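You operate a simulated robot arm through the tools that you are given. There is no shell and no other tool. Be economical: measure what you need, move in short steps, check, and stop when the job is done.

The job below is to be done with a simulated robot arm. You get a single attempt, and the scene is never put back.

## Task
Put things in order on the drying stand. At the end: the black castor stands where the blue water bottle stood; the blue water bottle stands where the jar with the red lid (marked "BOLTS") stood; the blue tape roll stands on top of the white box (marked "CARD"); the jar with the red lid stands where the blue tape roll stood; whatever was shut is shut again. Leave all else as you found it, and nothing knocked over.
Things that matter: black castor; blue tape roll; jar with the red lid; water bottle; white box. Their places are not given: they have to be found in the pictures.

It is judged by the outcome, as a careful person would: the job done as asked, and still so three seconds after it is handed in. It fails if anything else is knocked over, pushed out of place, dropped, spilled or broken. Lids that push on must go on centred and level and be pressed home; caps that screw on are set level and turned clockwise until they are tight.

## Robot
A 6-joint arm with a two-finger parallel gripper, fixed in place. Base frame: the origin is at the foot of the arm, x ahead of it, y to its left, z up; the work surface is at about z = 0. Lengths are in mm, angles in degrees, forces in N, time in s.
With the tool pointing down near the work surface it reaches from about 120 to 500 mm from the base axis. Its first joint turns from -72.0 to 72.0 degrees. Payload 0.65 kg.
The TCP is the grasp point between the finger pads, 25 mm short of the fingertips. In the tool frame z runs along the fingers and y along their closing line. Largest opening 76 mm; finger width 18, thickness 10; the body of the gripper, 36 by 78 mm, starts 45 mm behind the TCP.
Orientation is that of the tool frame in the base frame, as a unit quaternion [x, y, z, w]. With the fingers straight down and closing along the base's y, the tool's x points along the base's -x, its y along +y and its z along -z.

## Interface
- The arm moves only by the tool apply_moves. Its argument "series" is a list of rows, each an object of numbers (a shift or turn left out is 0, a gripper value left out holds the last): "x", "y", "z": the shift along the tool's x, y, z in m; "wx", "wy", "wz": the turn, a rotation vector about the tool's x, y, z in rad; "grip": the gripper command, from -1 (shut) to 1 (fully open), values between in proportion. In form: [{"x": .., "y": .., "z": .., "wx": .., "wy": .., "wz": .., "grip": ..}, ...]. A call has 1 to 8 rows; each row shifts and turns the commanded pose from where the row before left it, along the tool's axes as they then stand. Rows are played at 5 a second. More than 50 mm and 8.6 degrees between two rows, or a gripper value outside its range, and nothing of the call is played. A pose out of reach is approached as far as the arm can. The call stops where the force on the tool passes 40 N (or 10 N more than at its start, if that is more) or the arm is blocked; 0.2 s more then pass. The fingers move at their own pace (about 108 mm/s each) and stop on an object; they squeeze with about 44 N. The grip force told is the motor's: it shows also when the fingers shut on nothing. Time passes only in rows, and 0.2 s behind the last, so rows that do not move let the fingers close. The reply holds the time, the measured pose of the TCP, the force on the tool along the base axes, the opening and the grip force, in the units named above and with some noise, with the torque about the TCP (base axes, N m) and any sound that the robot's microphone picked up.
- Cameras (640 x 400 px; columns grow to the right, rows downward): "scene" is fixed at [60.4, 283.6, 422.2]; the picture's right is [-0.76, -0.65, 0.00], its down [-0.32, 0.37, -0.87] and it looks along [0.57, -0.66, -0.49] (base axes); focal length 239 px, centre (320, 200). "wrist" rides on the gripper at [58, 11, -81] in the tool frame; the picture's right is [-0.18, 0.98, 0.00], its down [-0.75, -0.14, -0.64] and it looks along [-0.63, -0.12, 0.77] (tool axes); focal length 243 px, centre (320, 200).
- grab_frame(camera): a new picture of that camera. No time passes.
- locate(camera, pixels): there is no depth. For up to 12 entries [column, row, z] of the newest picture of that camera ("zoom" is the newest enlarged one), the place [x, y] in the base frame at which the ray of that pixel passes the height z, good to about 3 mm, but the place of the scene camera against the robot may be out by one fixed shift of up to 25 mm in any direction. No time passes.
- zoom(camera, box): a new picture of the part [left, top, right, bottom] of that camera's present view, enlarged. No time passes.
- finish_job(): hands the job in; it is judged then, once.

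Work in short steps. Measure before you move; look again where a grasp or a placing could have gone wrong, and mend it. You have 80 turns and 34 pictures in all, those below and enlarged ones among them. Open the gripper and draw the arm clear of the work before you hand the job in, unless the task says otherwise; then end with one line.

The tools are called after ">>>" by a JSON object that holds its "name" and its "arguments". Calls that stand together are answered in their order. apply_moves: Moves the arm, as the interface text tells. Its arguments: {"type":"object","properties":{"series":{"type":"array"}},"required":["series"]} The other tools are called the same way: grab_frame (camera) takes a picture; locate (camera, pixels) gives the place at which the rays of pixels pass given heights; zoom (camera, box) takes an enlarged picture of a part of a camera's view; finish_job () hands the job in.

At the start:

```text
time: 0.0
position: [297.2, -54.4, 316.8]
ee_rot: [0.0, 1.0, -0.001, 0.0]
wrist_force: [-1.0, 0.5, 0.3]
moment: [-0.03, -0.04, 0.0]
width: 76.0
finger_force: 0.1
```

scene: 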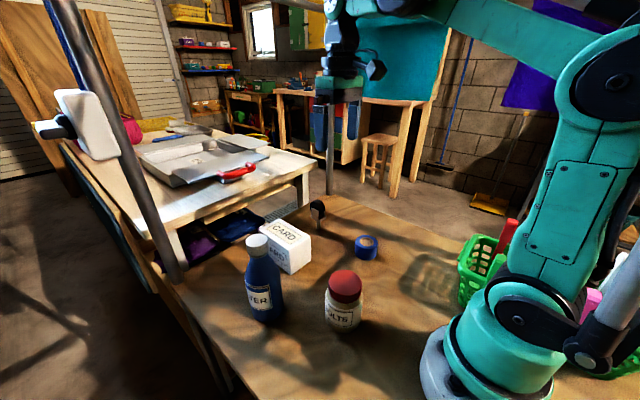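
wrist: 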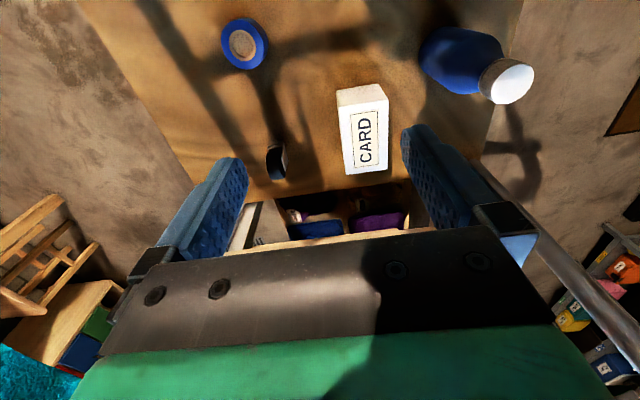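

I see the bottle at scene (262,280), jar (343,300), tape (367,247), box (287,247), castor (318,212). I'll enlarge both views to measure.

>>> {"name": "zoom", "arguments": {"camera": "scene", "box": [220, 180, 420, 340]}}

>>> {"name": "zoom", "arguments": {"camera": "wrist", "box": [200, 0, 560, 225]}}

```text
2.50 times, centred on (320, 260) of scene
```

zoom: 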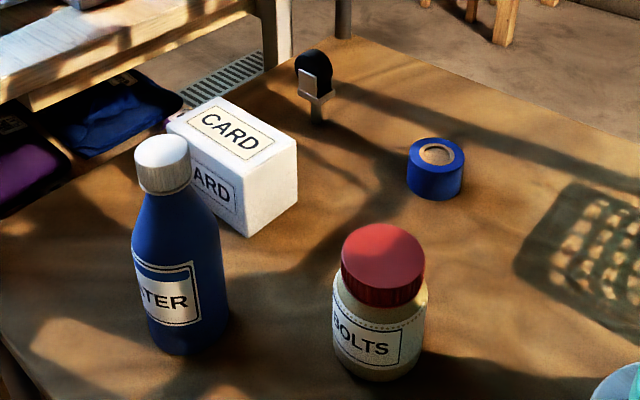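

```text
1.78 times, centred on (380, 112) of wrist
```

zoom: 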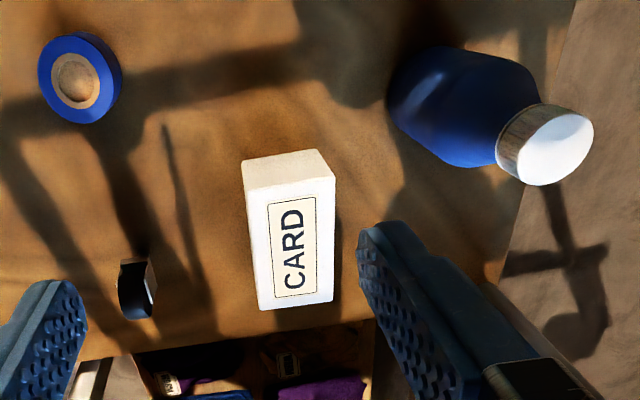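

Locating key points in the wrist zoom: tape top (75,78), box face corners, bottle cap (558,145), castor (135,290).

>>> {"name": "locate", "arguments": {"camera": "zoom", "pixels": [[75, 80, 0], [75, 80, 30], [242, 162, 0], [320, 150, 0], [248, 195, 50], [335, 180, 50], [333, 303, 50], [260, 310, 50], [558, 145, 120], [558, 145, 150], [135, 300, 0], [135, 262, 30]]}}

>>> {"name": "locate", "arguments": {"camera": "scene", "pixels": [[268, 312, 0], [257, 240, 120], [257, 240, 150], [344, 327, 0], [346, 282, 80], [346, 282, 90], [366, 254, 0], [367, 242, 25], [319, 228, 0], [291, 274, 0], [311, 261, 0], [318, 202, 50]]}}

```text
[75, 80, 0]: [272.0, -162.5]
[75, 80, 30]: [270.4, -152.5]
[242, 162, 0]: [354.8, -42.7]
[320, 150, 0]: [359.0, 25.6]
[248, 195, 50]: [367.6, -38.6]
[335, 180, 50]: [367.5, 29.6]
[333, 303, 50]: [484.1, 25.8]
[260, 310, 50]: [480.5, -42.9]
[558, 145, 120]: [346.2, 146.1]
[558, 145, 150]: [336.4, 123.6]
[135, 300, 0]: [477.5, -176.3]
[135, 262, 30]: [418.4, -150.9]
```

```text
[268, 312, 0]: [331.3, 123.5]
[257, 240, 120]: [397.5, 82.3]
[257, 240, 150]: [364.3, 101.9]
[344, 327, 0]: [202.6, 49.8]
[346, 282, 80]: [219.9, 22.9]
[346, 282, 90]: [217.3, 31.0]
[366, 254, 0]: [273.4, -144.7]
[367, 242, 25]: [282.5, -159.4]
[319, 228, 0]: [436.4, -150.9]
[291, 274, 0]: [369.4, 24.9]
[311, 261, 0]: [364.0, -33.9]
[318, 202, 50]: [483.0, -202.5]
```

Estimates: tape about (272,-157), bottle about (330,105), jar about (205,35), castor about (450,-160), box about (420,-8). I move above the tape for a closer look.

>>> {"name": "apply_moves", "arguments": {"series": [{"y": -0.04, "z": 0.025}, {"y": -0.04, "z": 0.025}, {"y": -0.026, "x": 0.025, "z": 0.025}, {"z": 0.04}, {"z": 0.03}, {}]}}

>>> {"name": "grab_frame", "arguments": {"camera": "wrist"}}

```text
time: 1.4
position: [271.6, -159.7, 170.2]
ee_rot: [0.0, 1.0, 0.0, 0.0]
wrist_force: [-0.6, -0.3, -0.1]
moment: [0.0, -0.02, 0.02]
width: 75.9
finger_force: 0.1
```

```text
29 pictures are left
```

wrist: 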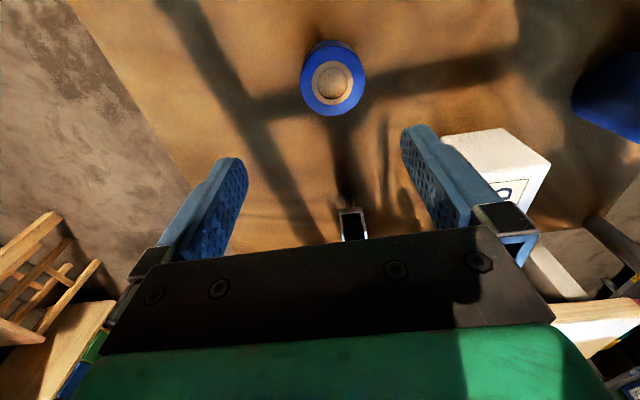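

Tape top centre at (333,83), near bottom edge at (328,40). Locating at several heights.

>>> {"name": "locate", "arguments": {"camera": "wrist", "pixels": [[333, 83, 0], [333, 83, 25], [333, 83, 35], [301, 82, 30], [365, 82, 30], [333, 117, 30], [333, 50, 30], [327, 40, 0], [304, 62, 0], [354, 207, 0], [354, 207, 50], [442, 136, 80]]}}

```text
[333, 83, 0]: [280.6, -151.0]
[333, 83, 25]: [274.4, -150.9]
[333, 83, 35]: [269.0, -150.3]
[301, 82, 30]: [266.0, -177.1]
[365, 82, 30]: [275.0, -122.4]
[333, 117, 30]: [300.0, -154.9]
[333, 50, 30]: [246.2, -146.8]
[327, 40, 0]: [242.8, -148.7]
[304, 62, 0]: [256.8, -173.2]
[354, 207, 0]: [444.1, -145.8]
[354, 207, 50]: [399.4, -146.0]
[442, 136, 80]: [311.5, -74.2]
```

Both views agree: tape centre (271.5,-151), about 54 wide and 32 high. I descend to z=29 and close.

>>> {"name": "apply_moves", "arguments": {"series": [{"y": 0.0087, "z": 0.04}, {"z": 0.045}, {"z": 0.03}, {"z": 0.025}, {"grip": -1}, {"grip": -1}, {"grip": -1}]}}

```text
time: 3.0
position: [271.9, -151.6, 29.7]
ee_rot: [0.0, 1.0, -0.001, 0.0]
wrist_force: [-0.2, 0.7, -0.8]
moment: [0.01, 0.02, 0.0]
width: 52.4
finger_force: 44.2
```

Tape held (52.4 wide). I lift it and move to a spot where the box can be seen beside the held tape.

>>> {"name": "apply_moves", "arguments": {"series": [{"z": -0.045}, {"z": -0.045}, {"z": -0.045}, {"z": -0.03, "y": 0.03}, {"z": -0.02, "y": 0.04}, {"y": 0.04}, {"y": 0.03}, {}]}}

>>> {"name": "grab_frame", "arguments": {"camera": "wrist"}}

```text
time: 4.8
position: [274.8, -11.3, 218.4]
ee_rot: [0.0, 1.0, 0.0, 0.0]
wrist_force: [0.8, 0.1, -0.9]
moment: [0.01, 0.02, 0.02]
width: 52.2
finger_force: 44.5
```

```text
28 pictures are left
```

wrist: 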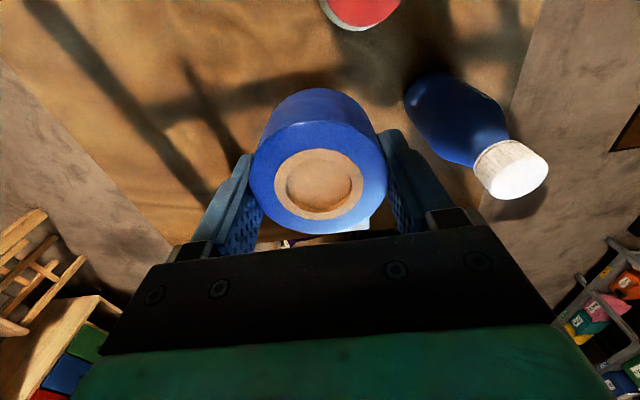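

The tape hides the box here; I shift to y=-95 to see it to the right of the gripper.

>>> {"name": "apply_moves", "arguments": {"series": [{"y": -0.045}, {"y": -0.04, "x": 0.03}, {}]}}

>>> {"name": "zoom", "arguments": {"camera": "wrist", "box": [320, 20, 640, 220]}}

```text
time: 5.6
position: [243.4, -95.7, 217.4]
ee_rot: [0.0, 1.0, 0.0, 0.0]
wrist_force: [0.0, 0.7, -0.9]
moment: [0.0, 0.02, 0.02]
width: 52.3
finger_force: 44.1
```

```text
2.00 times, centred on (480, 120) of wrist
```

zoom: 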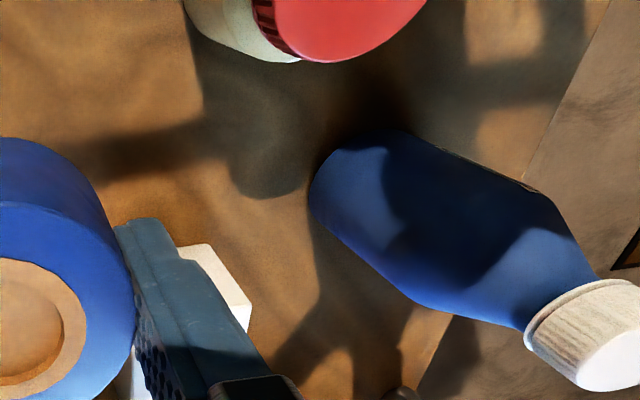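

Fingers still cover the box. I shift further to about (330,-160), from where it should appear right of the fingers.

>>> {"name": "apply_moves", "arguments": {"series": [{"y": -0.035, "x": -0.03}, {"y": -0.03, "x": -0.035}, {"x": -0.022, "z": -0.03}, {}]}}

>>> {"name": "zoom", "arguments": {"camera": "wrist", "box": [320, 20, 640, 220]}}

```text
time: 6.6
position: [329.8, -162.8, 247.5]
ee_rot: [0.0, 1.0, 0.0, 0.0]
wrist_force: [-0.5, -1.0, -0.3]
moment: [0.02, -0.01, -0.04]
width: 51.9
finger_force: 44.0
```

```text
2.00 times, centred on (480, 120) of wrist
```

zoom: 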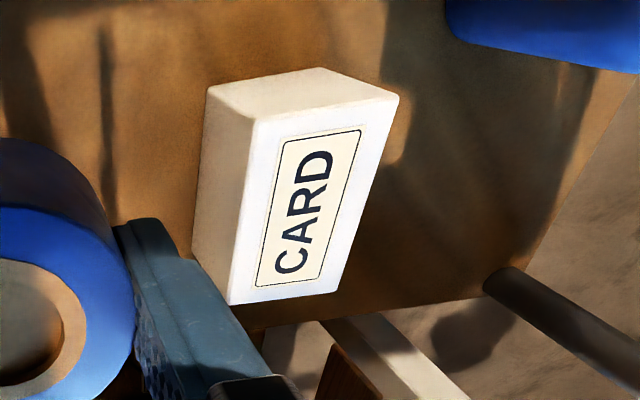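

Box top corners in the zoom: (254,118),(398,96),(335,292),(230,304); bottom corners (207,88),(322,68).

>>> {"name": "locate", "arguments": {"camera": "zoom", "pixels": [[254, 118, 60], [398, 96, 60], [335, 292, 60], [230, 304, 60], [254, 118, 70], [398, 96, 70], [335, 292, 70], [230, 304, 70], [207, 88, 0], [322, 68, 0], [193, 245, 0]]}}

```text
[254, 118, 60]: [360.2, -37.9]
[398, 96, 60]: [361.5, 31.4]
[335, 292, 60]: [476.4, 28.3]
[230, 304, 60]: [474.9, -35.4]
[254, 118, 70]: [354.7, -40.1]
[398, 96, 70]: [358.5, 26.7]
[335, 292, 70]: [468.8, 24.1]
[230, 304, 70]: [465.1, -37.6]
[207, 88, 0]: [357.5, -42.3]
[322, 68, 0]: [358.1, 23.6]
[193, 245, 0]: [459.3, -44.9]
```

Box is x 356–467, y -42…25, top about z=70; centre (411,-8). I carry the tape above it and descend to z≈110.

>>> {"name": "apply_moves", "arguments": {"series": [{"y": 0.04, "x": -0.02}, {"y": 0.04, "x": -0.02}, {"y": 0.04, "x": -0.02}, {"y": 0.035, "x": -0.02}, {"z": 0.045}, {"z": 0.045}, {"z": 0.045}, {}]}}

```text
time: 8.4
position: [408.9, -7.2, 109.7]
ee_rot: [0.001, 1.0, 0.0, 0.0]
wrist_force: [0.2, 0.5, -0.9]
moment: [0.01, 0.03, 0.03]
width: 52.1
finger_force: 43.9
```

Lowering in small steps until contact force shows.

>>> {"name": "apply_moves", "arguments": {"series": [{"z": 0.003}, {"z": 0.003}, {"z": 0.002}, {}]}}

```text
time: 9.4
position: [410.8, -8.1, 102.4]
ee_rot: [0.0, 1.0, 0.0, 0.0]
wrist_force: [-2.7, 0.9, 13.2]
moment: [-0.02, 0.07, -0.03]
width: 51.9
finger_force: 43.8
```

Contact (13 N up) at z=102.4. I back off slightly, release and rise.

>>> {"name": "apply_moves", "arguments": {"series": [{"z": -0.0005}, {"grip": 0.0}, {"grip": 1}, {"grip": 1}, {"z": -0.04}, {"z": -0.045}, {"z": -0.045}, {}]}}

>>> {"name": "grab_frame", "arguments": {"camera": "scene"}}

```text
time: 11.2
position: [410.4, -6.2, 235.0]
ee_rot: [0.0, 1.0, 0.0, 0.0]
wrist_force: [0.0, -0.4, -0.3]
moment: [-0.02, -0.01, -0.02]
width: 76.1
finger_force: 0.0
```

```text
25 pictures are left
```

scene: 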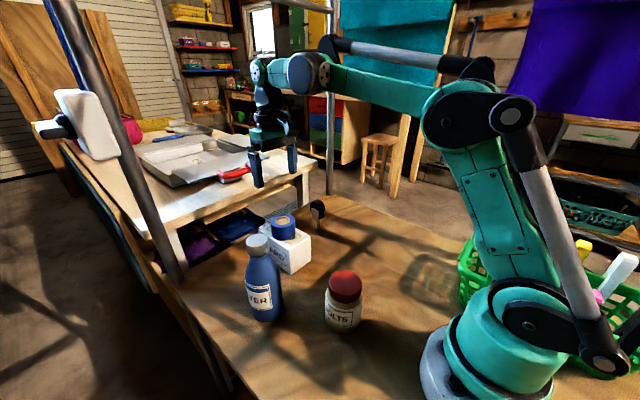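

Tape sits on the box. Now I move to view the jar, staying high.

>>> {"name": "apply_moves", "arguments": {"series": [{"x": 0.045, "z": -0.01}, {"x": 0.045}, {"x": 0.045}, {"x": 0.045, "y": 0.012}, {"x": 0.02, "y": 0.012}, {}]}}

>>> {"name": "grab_frame", "arguments": {"camera": "wrist"}}

```text
time: 12.6
position: [209.1, 16.4, 242.7]
ee_rot: [0.0, 1.0, 0.0, 0.0]
wrist_force: [-0.9, 0.0, 0.5]
moment: [0.03, 0.0, 0.01]
width: 75.9
finger_force: 0.1
```

```text
24 pictures are left
```

wrist: 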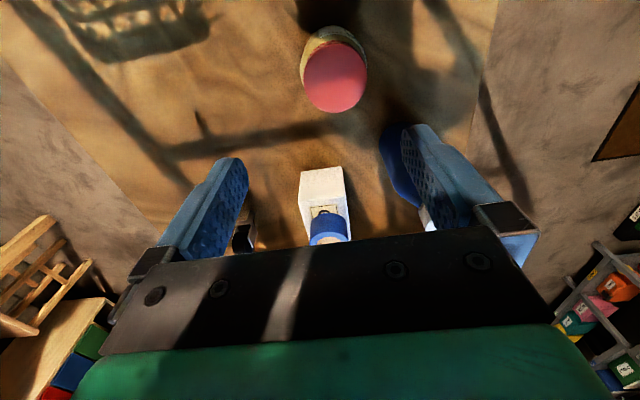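

Jar lid centre at (336,77), base near edge around (327,27), left (301,62). I locate these in both cameras.

>>> {"name": "locate", "arguments": {"camera": "wrist", "pixels": [[336, 77, 80], [336, 77, 90], [336, 77, 100], [304, 77, 90], [368, 77, 90], [336, 113, 90], [336, 41, 90], [327, 27, 0], [301, 60, 0], [205, 30, 0]]}}

>>> {"name": "zoom", "arguments": {"camera": "scene", "box": [224, 190, 384, 340]}}

```text
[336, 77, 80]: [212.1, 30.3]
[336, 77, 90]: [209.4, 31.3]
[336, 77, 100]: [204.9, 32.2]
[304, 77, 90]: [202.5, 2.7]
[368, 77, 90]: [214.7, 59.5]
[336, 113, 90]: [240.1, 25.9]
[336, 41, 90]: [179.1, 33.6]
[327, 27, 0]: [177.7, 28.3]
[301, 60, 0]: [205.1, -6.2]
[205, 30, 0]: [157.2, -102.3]
```

```text
2.67 times, centred on (304, 265) of scene
```

zoom: 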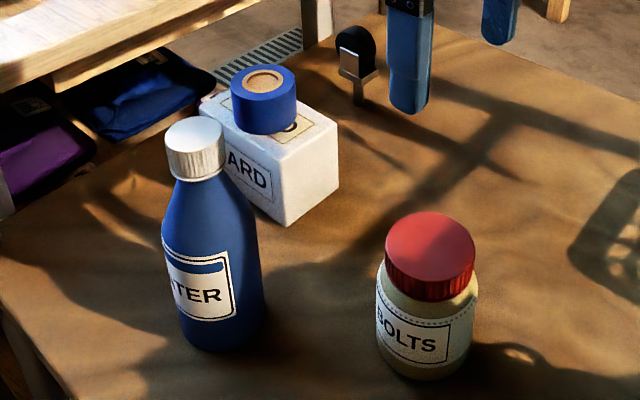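

Jar centre about (209,31), top about 90, body about 60 wide. I align and lower to z=150 for a check of height and centring.

>>> {"name": "apply_moves", "arguments": {"series": [{"y": 0.0145, "z": 0.045}, {"z": 0.047}, {}]}}

>>> {"name": "grab_frame", "arguments": {"camera": "wrist"}}

```text
time: 13.4
position: [208.7, 31.3, 151.7]
ee_rot: [0.0, 1.0, 0.0, 0.0]
wrist_force: [0.6, -0.2, 0.0]
moment: [-0.01, 0.02, 0.02]
width: 76.1
finger_force: 0.0
```

```text
22 pictures are left
```

wrist: 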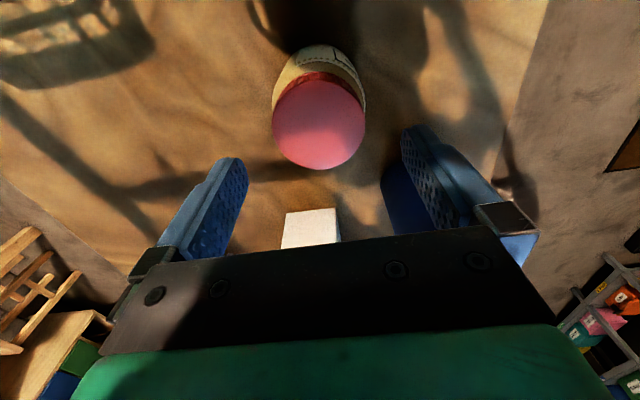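

Lid top spans (273–365, 80–170), centre (319,124); base near edge around (316,45).

>>> {"name": "locate", "arguments": {"camera": "wrist", "pixels": [[319, 124, 80], [319, 124, 85], [319, 124, 90], [319, 124, 95], [319, 124, 100], [273, 122, 90], [365, 126, 90], [319, 170, 90], [319, 80, 90], [316, 45, 0], [316, 45, 50], [271, 90, 50]]}}

```text
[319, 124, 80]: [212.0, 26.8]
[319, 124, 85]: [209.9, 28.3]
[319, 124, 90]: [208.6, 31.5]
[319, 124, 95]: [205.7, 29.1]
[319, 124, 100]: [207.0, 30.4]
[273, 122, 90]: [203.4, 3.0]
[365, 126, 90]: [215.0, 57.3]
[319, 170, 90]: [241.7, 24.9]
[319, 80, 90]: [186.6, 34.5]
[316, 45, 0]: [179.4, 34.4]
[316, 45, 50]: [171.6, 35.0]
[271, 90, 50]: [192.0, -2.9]
```

Jar centred at about (210,30), within tolerance of the gripper. I descend to z=54, keeping the palm above the lid, then close on the body.

>>> {"name": "apply_moves", "arguments": {"series": [{"x": -0.001, "y": -0.001, "z": 0.04}, {"z": 0.035}, {"z": 0.015}, {"z": 0.007}, {"grip": 0.3}, {"grip": -1}, {"grip": -1}, {"grip": -1}]}}

```text
time: 15.2
position: [210.9, 31.3, 56.5]
ee_rot: [0.0, 1.0, 0.0, 0.001]
wrist_force: [-0.8, 1.1, -0.5]
moment: [0.0, 0.03, 0.01]
width: 65.5
finger_force: 44.6
```

Jar held (65.5 wide). Lift and carry to above the tape's old spot (272,-151).

>>> {"name": "apply_moves", "arguments": {"series": [{"z": -0.03}, {"z": -0.045}, {"x": -0.015, "y": -0.045}, {"x": -0.015, "y": -0.045}, {"x": -0.016, "y": -0.046}, {"x": -0.015, "y": -0.046}, {}]}}

```text
time: 16.8
position: [269.3, -153.0, 132.0]
ee_rot: [0.0, 1.0, 0.0, 0.0]
wrist_force: [0.4, -0.1, -3.4]
moment: [-0.01, 0.03, -0.03]
width: 65.0
finger_force: 43.9
```

Small correction and lowering; contact is expected near z=56.

>>> {"name": "apply_moves", "arguments": {"series": [{"x": -0.001, "y": 0.001, "z": 0.04}, {"z": 0.028}, {"z": 0.003}, {"z": 0.002}, {"z": 0.002}, {}]}}

```text
time: 18.2
position: [273.9, -150.7, 55.6]
ee_rot: [0.0, 1.0, 0.0, 0.0]
wrist_force: [-5.6, 6.0, 34.8]
moment: [0.08, 0.2, -0.29]
width: 65.3
finger_force: 44.1
```

Firm contact (35 N) at z=55.6. I ease 1.5 mm up, release and rise.

>>> {"name": "apply_moves", "arguments": {"series": [{"z": -0.0015}, {"grip": 0.4}, {"grip": 1}, {"grip": 1}, {"z": -0.03}, {"z": -0.045}, {"z": -0.045}, {"z": -0.045}]}}

>>> {"name": "grab_frame", "arguments": {"camera": "wrist"}}

```text
time: 20.0
position: [273.2, -153.0, 222.1]
ee_rot: [0.0, 1.0, -0.001, 0.001]
wrist_force: [0.7, -1.0, 0.6]
moment: [-0.02, 0.01, 0.01]
width: 76.0
finger_force: 0.0
```

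```text
21 pictures are left
```

wrist: 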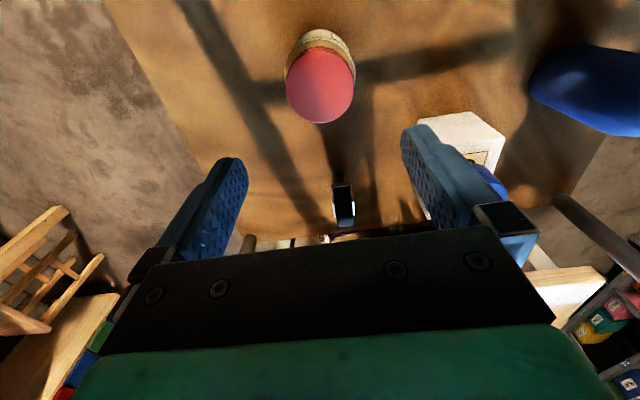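

Jar stands well. Next the bottle: I go up and over to (315,100,285) to measure it from above.

>>> {"name": "apply_moves", "arguments": {"series": [{"z": -0.045, "y": 0.02}, {"z": -0.02, "y": 0.045}, {"y": 0.048}, {"y": 0.048, "x": -0.01}, {"y": 0.048, "x": -0.015}, {"y": 0.04, "x": -0.015}, {}]}}

>>> {"name": "grab_frame", "arguments": {"camera": "wrist"}}

```text
refused: row 5 steps farther than a row can; nothing moved
```

```text
20 pictures are left
```

wrist: 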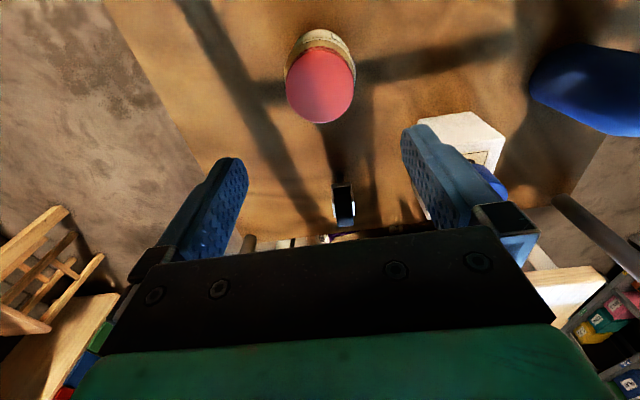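

One row was slightly too long; I send the move again with shorter rows.

>>> {"name": "apply_moves", "arguments": {"series": [{"z": -0.043, "y": 0.02}, {"z": -0.02, "y": 0.044}, {"y": 0.048}, {"y": 0.047, "x": -0.01}, {"y": 0.046, "x": -0.015}, {"y": 0.045, "x": -0.015}, {}]}}

>>> {"name": "grab_frame", "arguments": {"camera": "wrist"}}

```text
time: 21.6
position: [313.6, 94.9, 283.4]
ee_rot: [0.0, 1.0, 0.0, 0.001]
wrist_force: [-0.8, -0.6, -0.5]
moment: [0.0, 0.02, 0.01]
width: 76.1
finger_force: 0.0
```

```text
19 pictures are left
```

wrist: 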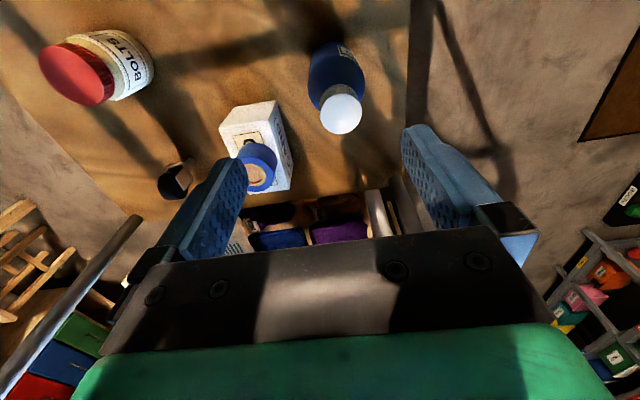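

Cap top centre (341,113), base near edge (333,42).

>>> {"name": "locate", "arguments": {"camera": "wrist", "pixels": [[341, 113, 160], [341, 113, 170], [341, 113, 180], [341, 113, 190], [321, 113, 180], [362, 113, 180], [341, 134, 180], [333, 42, 0], [310, 75, 0], [178, 180, 0], [178, 180, 50], [179, 194, 0]]}}

>>> {"name": "zoom", "arguments": {"camera": "wrist", "box": [140, 20, 420, 210]}}

```text
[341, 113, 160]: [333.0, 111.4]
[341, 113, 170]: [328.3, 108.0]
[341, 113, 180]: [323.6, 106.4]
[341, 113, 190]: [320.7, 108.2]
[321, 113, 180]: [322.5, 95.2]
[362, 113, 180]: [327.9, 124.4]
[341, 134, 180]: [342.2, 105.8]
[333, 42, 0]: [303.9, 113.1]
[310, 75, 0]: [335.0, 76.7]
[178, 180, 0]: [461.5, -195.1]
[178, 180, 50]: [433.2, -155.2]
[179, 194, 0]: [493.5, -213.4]
```

```text
2.11 times, centred on (280, 115) of wrist
```

zoom: 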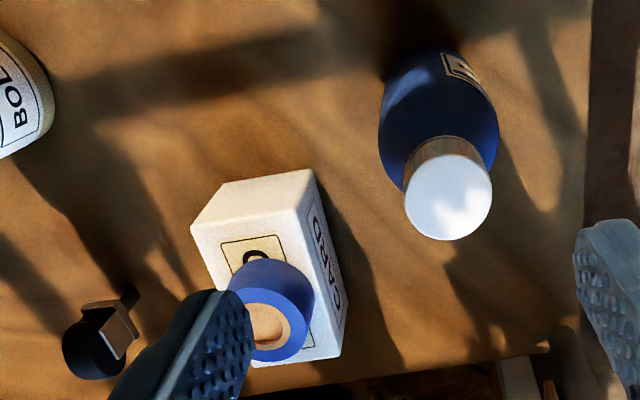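

Bottle axis about (331,110), top about 160–170. I align and lower to z=200 to measure the cap better (fingers straddle it, palm well above).

>>> {"name": "apply_moves", "arguments": {"series": [{"x": -0.0175, "y": 0.0145, "z": 0.04}, {"z": 0.042}, {}]}}

>>> {"name": "grab_frame", "arguments": {"camera": "wrist"}}

```text
time: 22.4
position: [334.1, 109.7, 201.3]
ee_rot: [0.0, 1.0, 0.0, 0.0]
wrist_force: [0.1, -0.1, -0.9]
moment: [0.0, 0.0, 0.0]
width: 75.9
finger_force: 0.0
```

```text
17 pictures are left
```

wrist: 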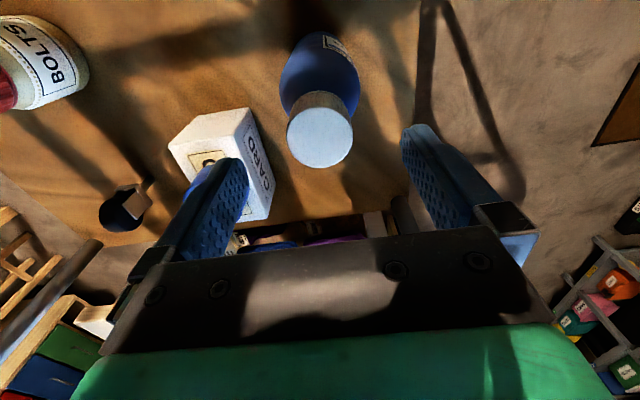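

Cap top centre (320,136), spanning 287–353; its lower rim near (318,93). Locating.

>>> {"name": "locate", "arguments": {"camera": "wrist", "pixels": [[320, 136, 155], [320, 136, 160], [320, 136, 165], [320, 136, 170], [287, 135, 165], [353, 137, 165], [320, 168, 165], [320, 104, 165], [318, 93, 130], [318, 93, 140], [318, 33, 0], [318, 33, 100]]}}

```text
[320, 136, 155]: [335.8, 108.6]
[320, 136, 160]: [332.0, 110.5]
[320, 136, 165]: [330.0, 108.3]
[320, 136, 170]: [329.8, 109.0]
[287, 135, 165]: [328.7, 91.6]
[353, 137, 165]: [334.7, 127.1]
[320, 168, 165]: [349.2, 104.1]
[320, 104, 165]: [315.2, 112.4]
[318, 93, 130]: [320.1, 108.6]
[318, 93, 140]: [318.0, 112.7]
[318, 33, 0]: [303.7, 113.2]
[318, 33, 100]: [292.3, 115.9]
```

Bottle axis (331,109.5), cap about 35 wide, z≈145–165, with a taper below. I'll lower to z≈171 so the tips hold just the cap, and close gently.

>>> {"name": "apply_moves", "arguments": {"series": [{"x": 0.001, "z": 0.02}, {"z": 0.01}, {"grip": 0.3}, {"grip": 0.0}, {"grip": -1}, {"grip": -1}, {"grip": -1}]}}

>>> {"name": "zoom", "arguments": {"camera": "scene", "box": [200, 150, 380, 340]}}

```text
time: 24.0
position: [333.9, 112.3, 171.5]
ee_rot: [0.0, 1.0, 0.0, 0.0]
wrist_force: [0.1, 0.2, -0.8]
moment: [0.01, -0.03, -0.02]
width: 33.2
finger_force: 43.9
```

```text
2.11 times, centred on (290, 245) of scene
```

zoom: 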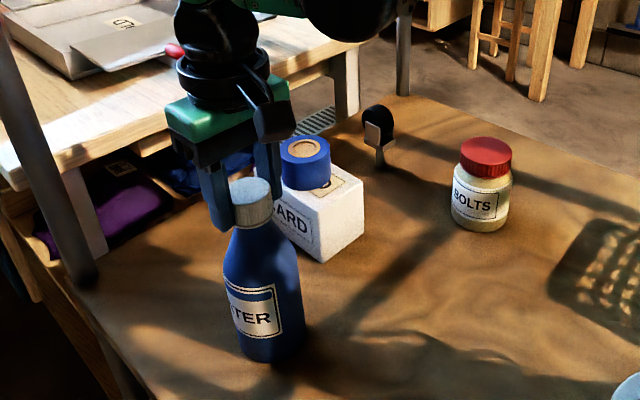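

Fingers hold the cap squarely (33.2 wide). I lift 15 mm slowly and check the load and picture.

>>> {"name": "apply_moves", "arguments": {"series": [{"z": -0.003}, {"z": -0.004}, {"z": -0.008}, {}, {}]}}

>>> {"name": "zoom", "arguments": {"camera": "scene", "box": [200, 150, 380, 340]}}

```text
time: 25.2
position: [331.8, 112.5, 186.4]
ee_rot: [0.0, 1.0, 0.0, 0.0]
wrist_force: [0.0, -0.3, -3.0]
moment: [0.03, -0.02, -0.03]
width: 32.8
finger_force: 43.5
```

```text
2.11 times, centred on (290, 245) of scene
```

zoom: 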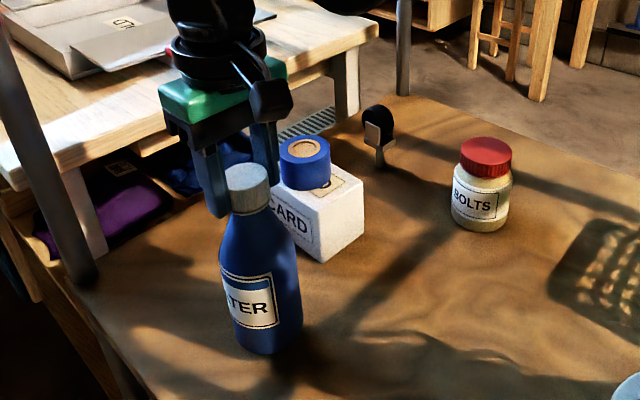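

The bottle came up whole (about 2.5 N). I raise a little and carry it gently to the jar's old spot (210,31).

>>> {"name": "apply_moves", "arguments": {"series": [{"z": -0.02}, {"x": 0.02, "y": -0.0135}, {"x": 0.02, "y": -0.0135}, {"x": 0.02, "y": -0.0135}, {"x": 0.02, "y": -0.0135}, {"x": 0.02, "y": -0.0135}, {"x": 0.02, "y": -0.0135}, {}]}}

>>> {"name": "grab_frame", "arguments": {"camera": "scene"}}

```text
time: 27.0
position: [209.4, 33.5, 206.0]
ee_rot: [0.0, 1.0, 0.0, 0.0]
wrist_force: [0.2, 0.5, -2.8]
moment: [0.05, 0.0, 0.02]
width: 32.8
finger_force: 43.7
```

```text
14 pictures are left
```

scene: 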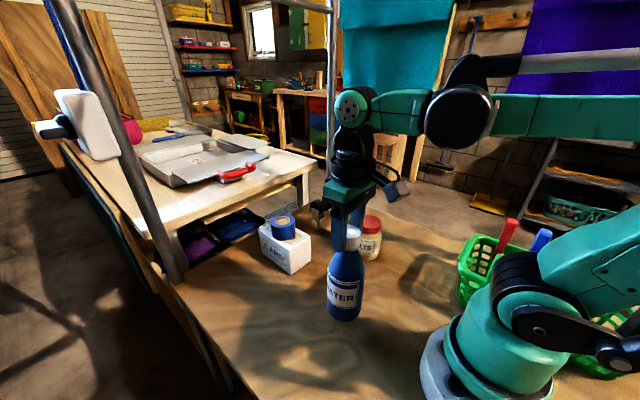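

Bottle hangs upright over the spot. Lowering to contact near z=171.

>>> {"name": "apply_moves", "arguments": {"series": [{"z": 0.015, "y": -0.0015, "x": -0.001}, {"z": 0.012}, {"z": 0.004}, {"z": 0.002}, {"z": 0.002}, {}]}}

```text
time: 28.4
position: [210.3, 29.6, 172.6]
ee_rot: [0.0, 1.0, 0.0, -0.001]
wrist_force: [0.4, 0.4, -3.2]
moment: [-0.01, -0.02, -0.03]
width: 32.7
finger_force: 44.0
```

Not yet down; a few more 1 mm steps.

>>> {"name": "apply_moves", "arguments": {"series": [{"z": 0.001}, {"z": 0.001}, {}]}}

```text
time: 29.2
position: [212.0, 30.5, 169.4]
ee_rot: [-0.001, 1.0, 0.0, 0.0]
wrist_force: [-4.1, -1.8, 36.4]
moment: [-0.35, 0.2, -0.09]
width: 32.9
finger_force: 44.0
```

Firm contact. Ease up 1 mm, open slowly, rise.

>>> {"name": "apply_moves", "arguments": {"series": [{"z": -0.001}, {"grip": 0.0}, {"grip": 0.5}, {"grip": 1}, {"grip": 1}, {"z": -0.03}, {"z": -0.045}, {"z": -0.01}]}}

>>> {"name": "zoom", "arguments": {"camera": "scene", "box": [220, 150, 460, 340]}}

```text
time: 31.0
position: [208.7, 30.7, 255.6]
ee_rot: [0.0, 1.0, 0.0, 0.0]
wrist_force: [-0.3, -0.2, -1.0]
moment: [-0.02, -0.03, -0.02]
width: 76.1
finger_force: 0.0
```

```text
2.11 times, centred on (340, 245) of scene
```

zoom: 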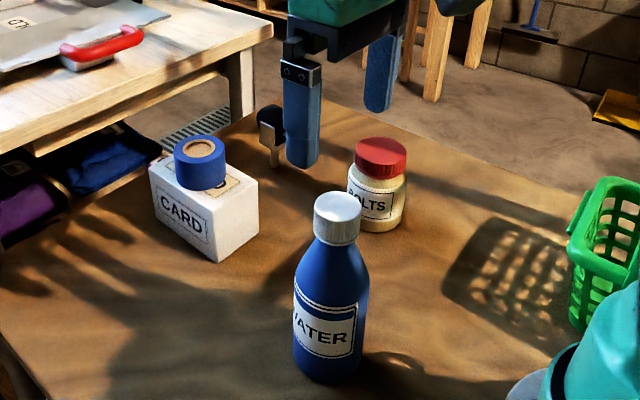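

Bottle stands well. Next the castor: move over high to (400,-150,~180) for a close view.

>>> {"name": "apply_moves", "arguments": {"series": [{"x": -0.03, "y": -0.035}, {"x": -0.03, "y": -0.035}, {"x": -0.03, "y": -0.035}, {"x": -0.03, "y": -0.035}, {"x": -0.03, "y": -0.035, "z": 0.015}, {"x": -0.03, "z": 0.03}, {"x": -0.005, "z": 0.035}, {}]}}

>>> {"name": "grab_frame", "arguments": {"camera": "wrist"}}

```text
time: 32.8
position: [398.1, -143.5, 177.0]
ee_rot: [0.0, 1.0, 0.0, 0.001]
wrist_force: [0.1, 0.6, 0.2]
moment: [-0.01, -0.05, 0.0]
width: 75.9
finger_force: 0.0
```

```text
12 pictures are left
```

wrist: 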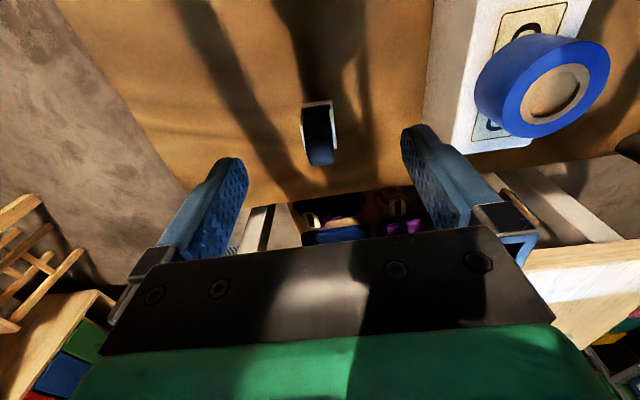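

>>> {"name": "zoom", "arguments": {"camera": "wrist", "box": [270, 80, 370, 180]}}

>>> {"name": "zoom", "arguments": {"camera": "scene", "box": [285, 185, 355, 235]}}

```text
4.00 times, centred on (320, 130) of wrist
```

zoom: 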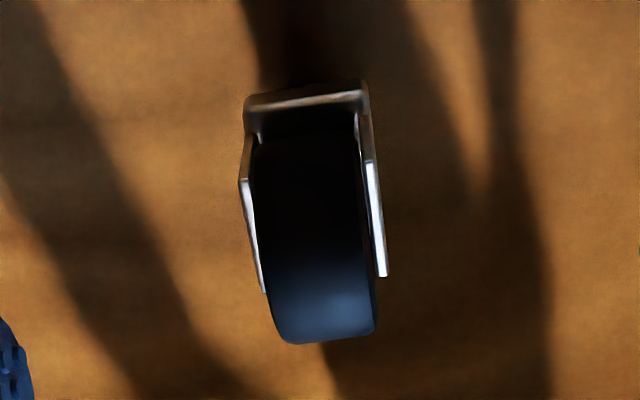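

```text
8.00 times, centred on (320, 210) of scene
```

zoom: 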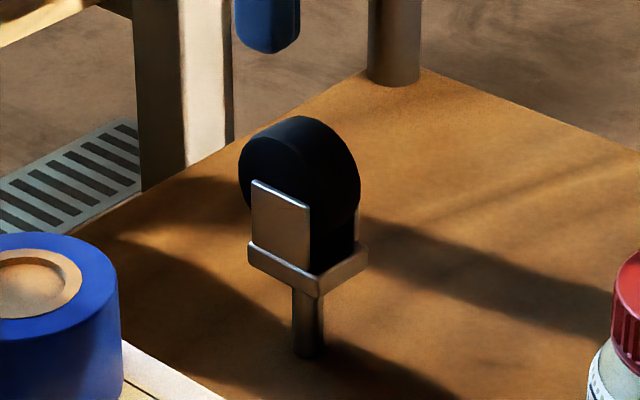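

The castor stands on its stem, wheel up, with fork cheeks facing ±y. I locate the plate's near corners and cheek ends at candidate heights.

>>> {"name": "locate", "arguments": {"camera": "wrist", "pixels": [[301.3, 105, 25], [332.5, 102, 25], [301, 125, 50], [333, 121, 50], [306, 153, 50], [335, 149, 50], [321, 166, 50], [301.3, 105, 35], [332.5, 102, 35], [306, 153, 40], [335, 149, 40]]}}

>>> {"name": "locate", "arguments": {"camera": "zoom", "pixels": [[308, 352, 0], [248, 245, 30], [318, 280, 30], [368, 248, 30], [253, 182, 50], [309, 207, 50], [300, 118, 65]]}}

```text
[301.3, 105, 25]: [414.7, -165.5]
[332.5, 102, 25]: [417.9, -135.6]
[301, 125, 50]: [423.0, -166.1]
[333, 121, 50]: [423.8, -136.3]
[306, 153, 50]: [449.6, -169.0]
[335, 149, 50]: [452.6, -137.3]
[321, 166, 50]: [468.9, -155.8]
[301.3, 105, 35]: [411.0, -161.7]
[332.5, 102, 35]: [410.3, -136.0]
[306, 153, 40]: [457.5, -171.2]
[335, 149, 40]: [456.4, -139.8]
```

```text
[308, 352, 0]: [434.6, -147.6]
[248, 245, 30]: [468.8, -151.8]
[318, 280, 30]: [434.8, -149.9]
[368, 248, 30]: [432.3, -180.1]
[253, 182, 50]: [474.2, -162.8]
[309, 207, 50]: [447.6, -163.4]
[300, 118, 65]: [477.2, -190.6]
```

Castor centre about (433,-151), about 30 wide in y, nearly axis-aligned. I align and lower to z=115 for a check.

>>> {"name": "apply_moves", "arguments": {"series": [{"x": -0.034, "y": -0.0075, "z": 0.03}, {"z": 0.032}, {}]}}

>>> {"name": "grab_frame", "arguments": {"camera": "wrist"}}

```text
time: 33.6
position: [429.9, -148.2, 115.3]
ee_rot: [0.0, 1.0, 0.0, 0.0]
wrist_force: [0.5, -1.2, -0.4]
moment: [0.03, 0.0, 0.01]
width: 76.0
finger_force: 0.1
```

```text
9 pictures are left
```

wrist: 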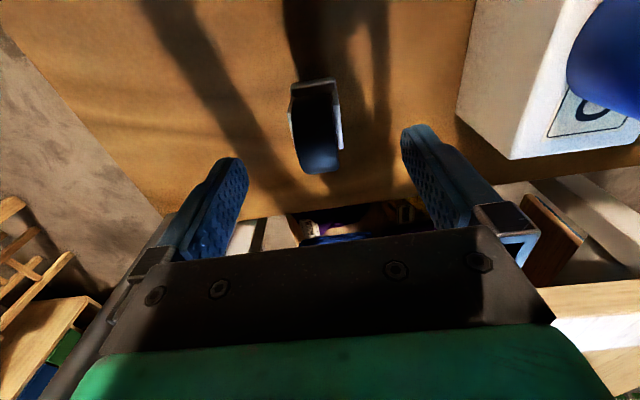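

Plate near edge (290,84)–(336,80), cheek ends (343,148), wheel far edge (322,173).

>>> {"name": "locate", "arguments": {"camera": "wrist", "pixels": [[290, 84, 20], [336, 80, 20], [290, 84, 30], [336, 80, 30], [343, 148, 45], [343, 148, 55], [322, 173, 45], [322, 173, 55], [302, 155, 50]]}}

```text
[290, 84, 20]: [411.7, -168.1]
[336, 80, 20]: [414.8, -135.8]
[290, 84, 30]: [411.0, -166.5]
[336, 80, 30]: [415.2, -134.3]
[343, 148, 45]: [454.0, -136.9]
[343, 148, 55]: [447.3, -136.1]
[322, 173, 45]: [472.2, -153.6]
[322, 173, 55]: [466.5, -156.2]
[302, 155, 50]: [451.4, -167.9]
```

Plate edge leans about 5.5° from y; I turn the gripper to match, lower to z≈42 and close on fork and plate.

>>> {"name": "apply_moves", "arguments": {"series": [{"y": -0.0015, "wz": 0.095}, {"z": 0.035}, {"z": 0.028}, {"z": 0.01}, {"grip": 0.2}, {"grip": -0.2}, {"grip": -1}, {"grip": -1}]}}

>>> {"name": "zoom", "arguments": {"camera": "scene", "box": [265, 165, 375, 245]}}

```text
time: 34.6
position: [430.7, -154.4, 46.1]
ee_rot: [0.048, 0.999, -0.001, 0.0]
wrist_force: [0.4, 0.9, 22.0]
moment: [0.08, 0.09, 0.0]
width: 45.6
finger_force: 0.1
stopped in row 5: the force on the tool passed its limit at 60 N (the readings are from after the stop); the commanded pose is now the measured one
```

```text
5.00 times, centred on (320, 205) of scene
```

zoom: 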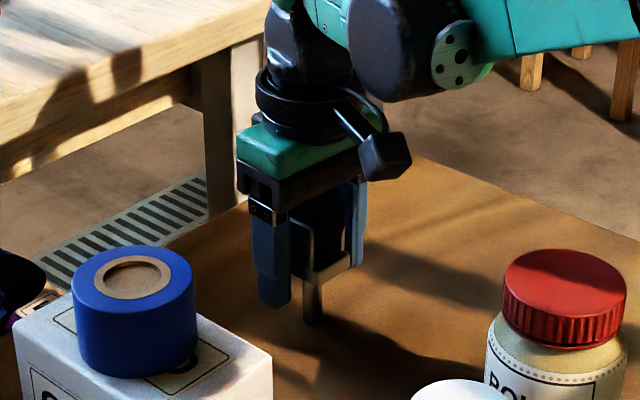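

The palm met the wheel top (castor is about 90 tall); it still stands upright. I rise 8 mm and then close.

>>> {"name": "apply_moves", "arguments": {"series": [{"z": -0.004, "grip": 0.2}, {"z": -0.004}, {}, {"grip": -0.1}, {"grip": -1}, {"grip": -1}, {"grip": -1}]}}

>>> {"name": "zoom", "arguments": {"camera": "scene", "box": [265, 165, 375, 245]}}

```text
time: 36.2
position: [429.6, -152.6, 52.8]
ee_rot: [0.049, 0.999, 0.001, 0.0]
wrist_force: [0.4, 1.1, 2.0]
moment: [0.09, 0.02, -0.03]
width: 27.9
finger_force: 41.9
```

```text
5.00 times, centred on (320, 205) of scene
```

zoom: 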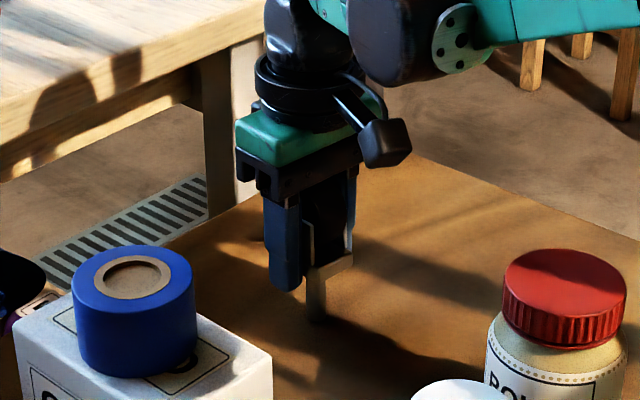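

Held (27.9 wide). Lift straight up, watching the load.

>>> {"name": "apply_moves", "arguments": {"series": [{"z": -0.005}, {"z": -0.015}, {"z": -0.03}, {"z": -0.045}, {"z": -0.045}, {}]}}

>>> {"name": "zoom", "arguments": {"camera": "scene", "box": [225, 105, 385, 245]}}

```text
time: 37.6
position: [431.4, -157.0, 191.3]
ee_rot: [0.048, 0.999, 0.0, -0.001]
wrist_force: [0.3, -0.6, -0.2]
moment: [-0.03, -0.01, 0.0]
width: 27.9
finger_force: 42.1
```

```text
2.86 times, centred on (305, 175) of scene
```

zoom: 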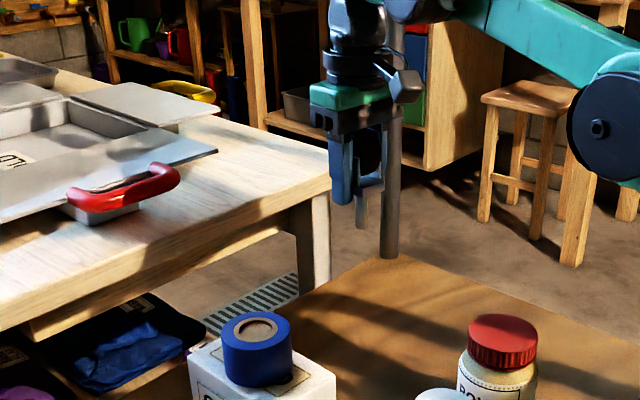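

Castor held with its stem the same length as before. I turn the yaw back, and carry it over to (331,111).

>>> {"name": "apply_moves", "arguments": {"series": [{"wz": -0.095}, {"y": 0.044, "x": 0.015}, {"y": 0.044, "x": 0.015}, {"y": 0.044, "x": 0.017}, {"y": 0.044, "x": 0.017}, {"y": 0.044, "x": 0.017}, {"y": 0.044, "x": 0.018}, {}]}}

>>> {"name": "grab_frame", "arguments": {"camera": "scene"}}

```text
time: 39.5
position: [330.5, 110.5, 190.9]
ee_rot: [0.0, 1.0, 0.001, 0.001]
wrist_force: [-0.3, 0.8, -0.4]
moment: [-0.02, 0.01, -0.01]
width: 27.6
finger_force: 42.1
```

```text
5 pictures are left
```

scene: 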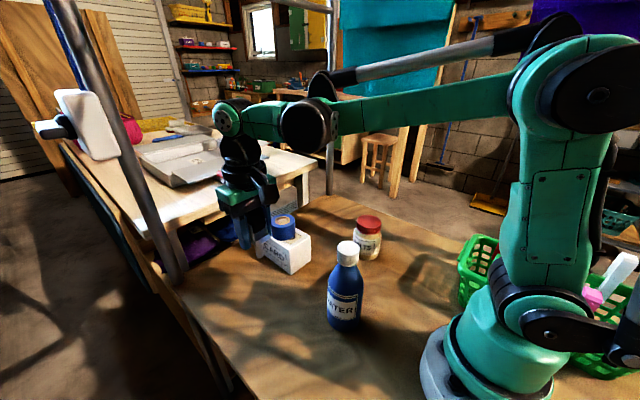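

Over the spot, level. I lower to about z=57.

>>> {"name": "apply_moves", "arguments": {"series": [{"z": 0.04}, {"z": 0.04}, {"z": 0.035}, {"z": 0.018}, {}]}}

```text
time: 40.6
position: [331.3, 111.9, 61.7]
ee_rot: [0.0, 1.0, 0.0, 0.0]
wrist_force: [-0.6, 0.3, -1.7]
moment: [-0.05, -0.01, 0.01]
width: 27.8
finger_force: 42.0
```

Free still at z≈60; small steps to contact.

>>> {"name": "apply_moves", "arguments": {"series": [{"z": 0.002}, {"z": 0.0015}, {"z": 0.001}, {}]}}

```text
time: 41.6
position: [331.6, 109.5, 54.6]
ee_rot: [0.0, 1.0, -0.001, 0.0]
wrist_force: [0.5, 0.5, -0.7]
moment: [0.0, 0.02, -0.02]
width: 27.7
finger_force: 42.2
```

Not yet; 1 mm more at a time.

>>> {"name": "apply_moves", "arguments": {"series": [{"z": 0.0007}, {"z": 0.0007}, {}]}}

```text
time: 42.5
position: [332.0, 111.0, 54.9]
ee_rot: [0.0, 1.0, 0.0, 0.0]
wrist_force: [-0.1, 0.4, -0.6]
moment: [0.03, -0.01, 0.01]
width: 27.6
finger_force: 42.5
```

>>> {"name": "apply_moves", "arguments": {"series": [{"z": 0.0007}, {"z": 0.0007}, {}]}}

```text
time: 43.2
position: [331.7, 110.0, 52.5]
ee_rot: [0.0, 1.0, 0.001, 0.0]
wrist_force: [-2.5, -3.0, 14.7]
moment: [-0.14, 0.12, -0.01]
width: 27.9
finger_force: 43.1
```

Contact (15 N). I ease 0.4 mm and open step by step.

>>> {"name": "apply_moves", "arguments": {"series": [{"z": -0.0004}, {}, {"grip": -0.2}, {"grip": -0.1}, {"grip": 0.1}, {"grip": 0.5}, {"grip": 1}, {}]}}

>>> {"name": "zoom", "arguments": {"camera": "scene", "box": [200, 190, 340, 310]}}

```text
time: 45.0
position: [330.4, 110.6, 52.2]
ee_rot: [0.0, 1.0, 0.0, 0.0]
wrist_force: [-0.7, 0.2, 0.1]
moment: [-0.01, -0.02, 0.02]
width: 75.9
finger_force: 0.0
```

```text
3.33 times, centred on (270, 250) of scene
```

zoom: 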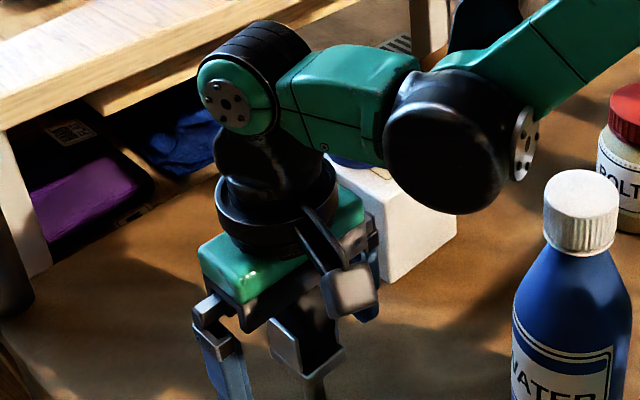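

The castor appears upright and free between the fingers. I rise straight up.

>>> {"name": "apply_moves", "arguments": {"series": [{"z": -0.02}, {"z": -0.035}, {"z": -0.045}, {"z": -0.045}, {"z": -0.045}, {"z": -0.04}, {}]}}

>>> {"name": "grab_frame", "arguments": {"camera": "scene"}}

>>> {"name": "grab_frame", "arguments": {"camera": "wrist"}}

```text
time: 46.6
position: [331.5, 112.5, 285.3]
ee_rot: [0.0, 1.0, 0.002, 0.0]
wrist_force: [0.3, -0.7, 0.6]
moment: [0.03, -0.03, 0.0]
width: 75.9
finger_force: 0.0
```

```text
3 pictures are left
```

scene: 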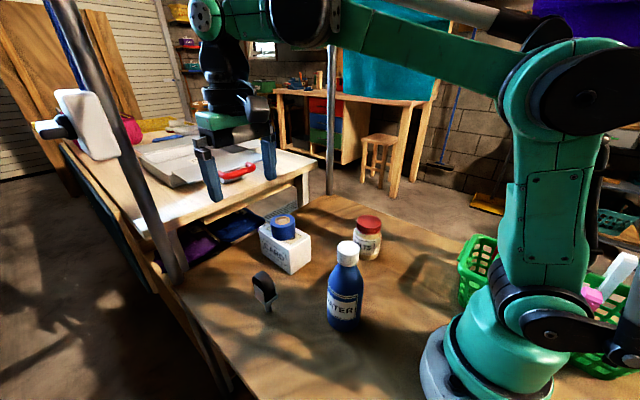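

```text
2 pictures are left
```

wrist: 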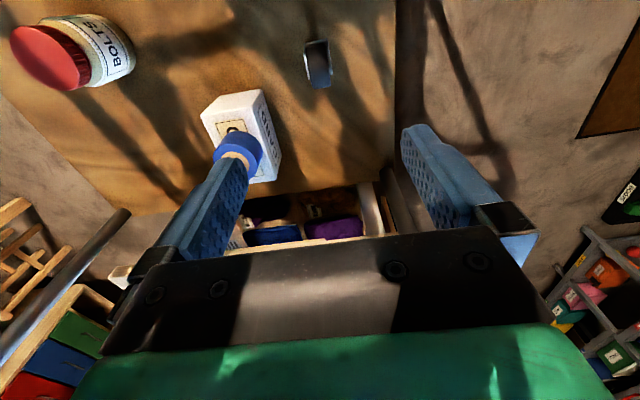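

All stand upright; the castor's stem is at scene (268,311), matching the bottle's old base at (268,312). I draw the arm back to its starting place.

>>> {"name": "apply_moves", "arguments": {"series": [{"z": -0.03, "y": -0.03}, {"y": -0.045}, {"y": -0.045, "x": 0.015}, {"y": -0.045, "x": 0.018}, {}, {}]}}

>>> {"name": "grab_frame", "arguments": {"camera": "scene"}}

```text
time: 48.0
position: [297.5, -55.4, 316.0]
ee_rot: [-0.001, 1.0, -0.001, 0.0]
wrist_force: [0.0, 0.4, -0.5]
moment: [0.01, -0.03, -0.02]
width: 76.2
finger_force: 0.0
```

```text
1 pictures are left
```

scene: 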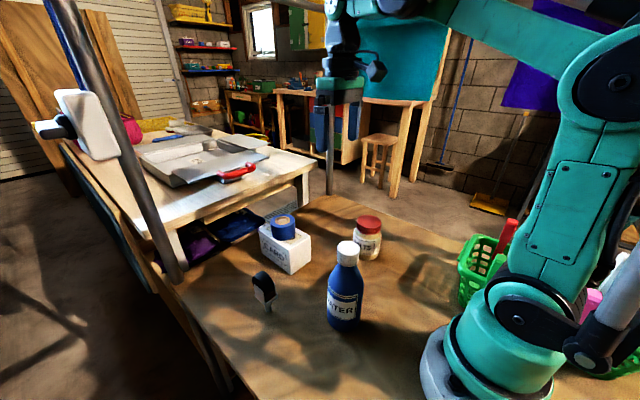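

The picture shows everything standing as asked and the arm is clear, so I hand in.

>>> {"name": "finish_job", "arguments": {}}

```text
The job is handed in.
```

The job is handed in: the castor, bottle and jar stand in their new places, the tape roll is on the white box, both lids stayed on, and nothing was knocked over.
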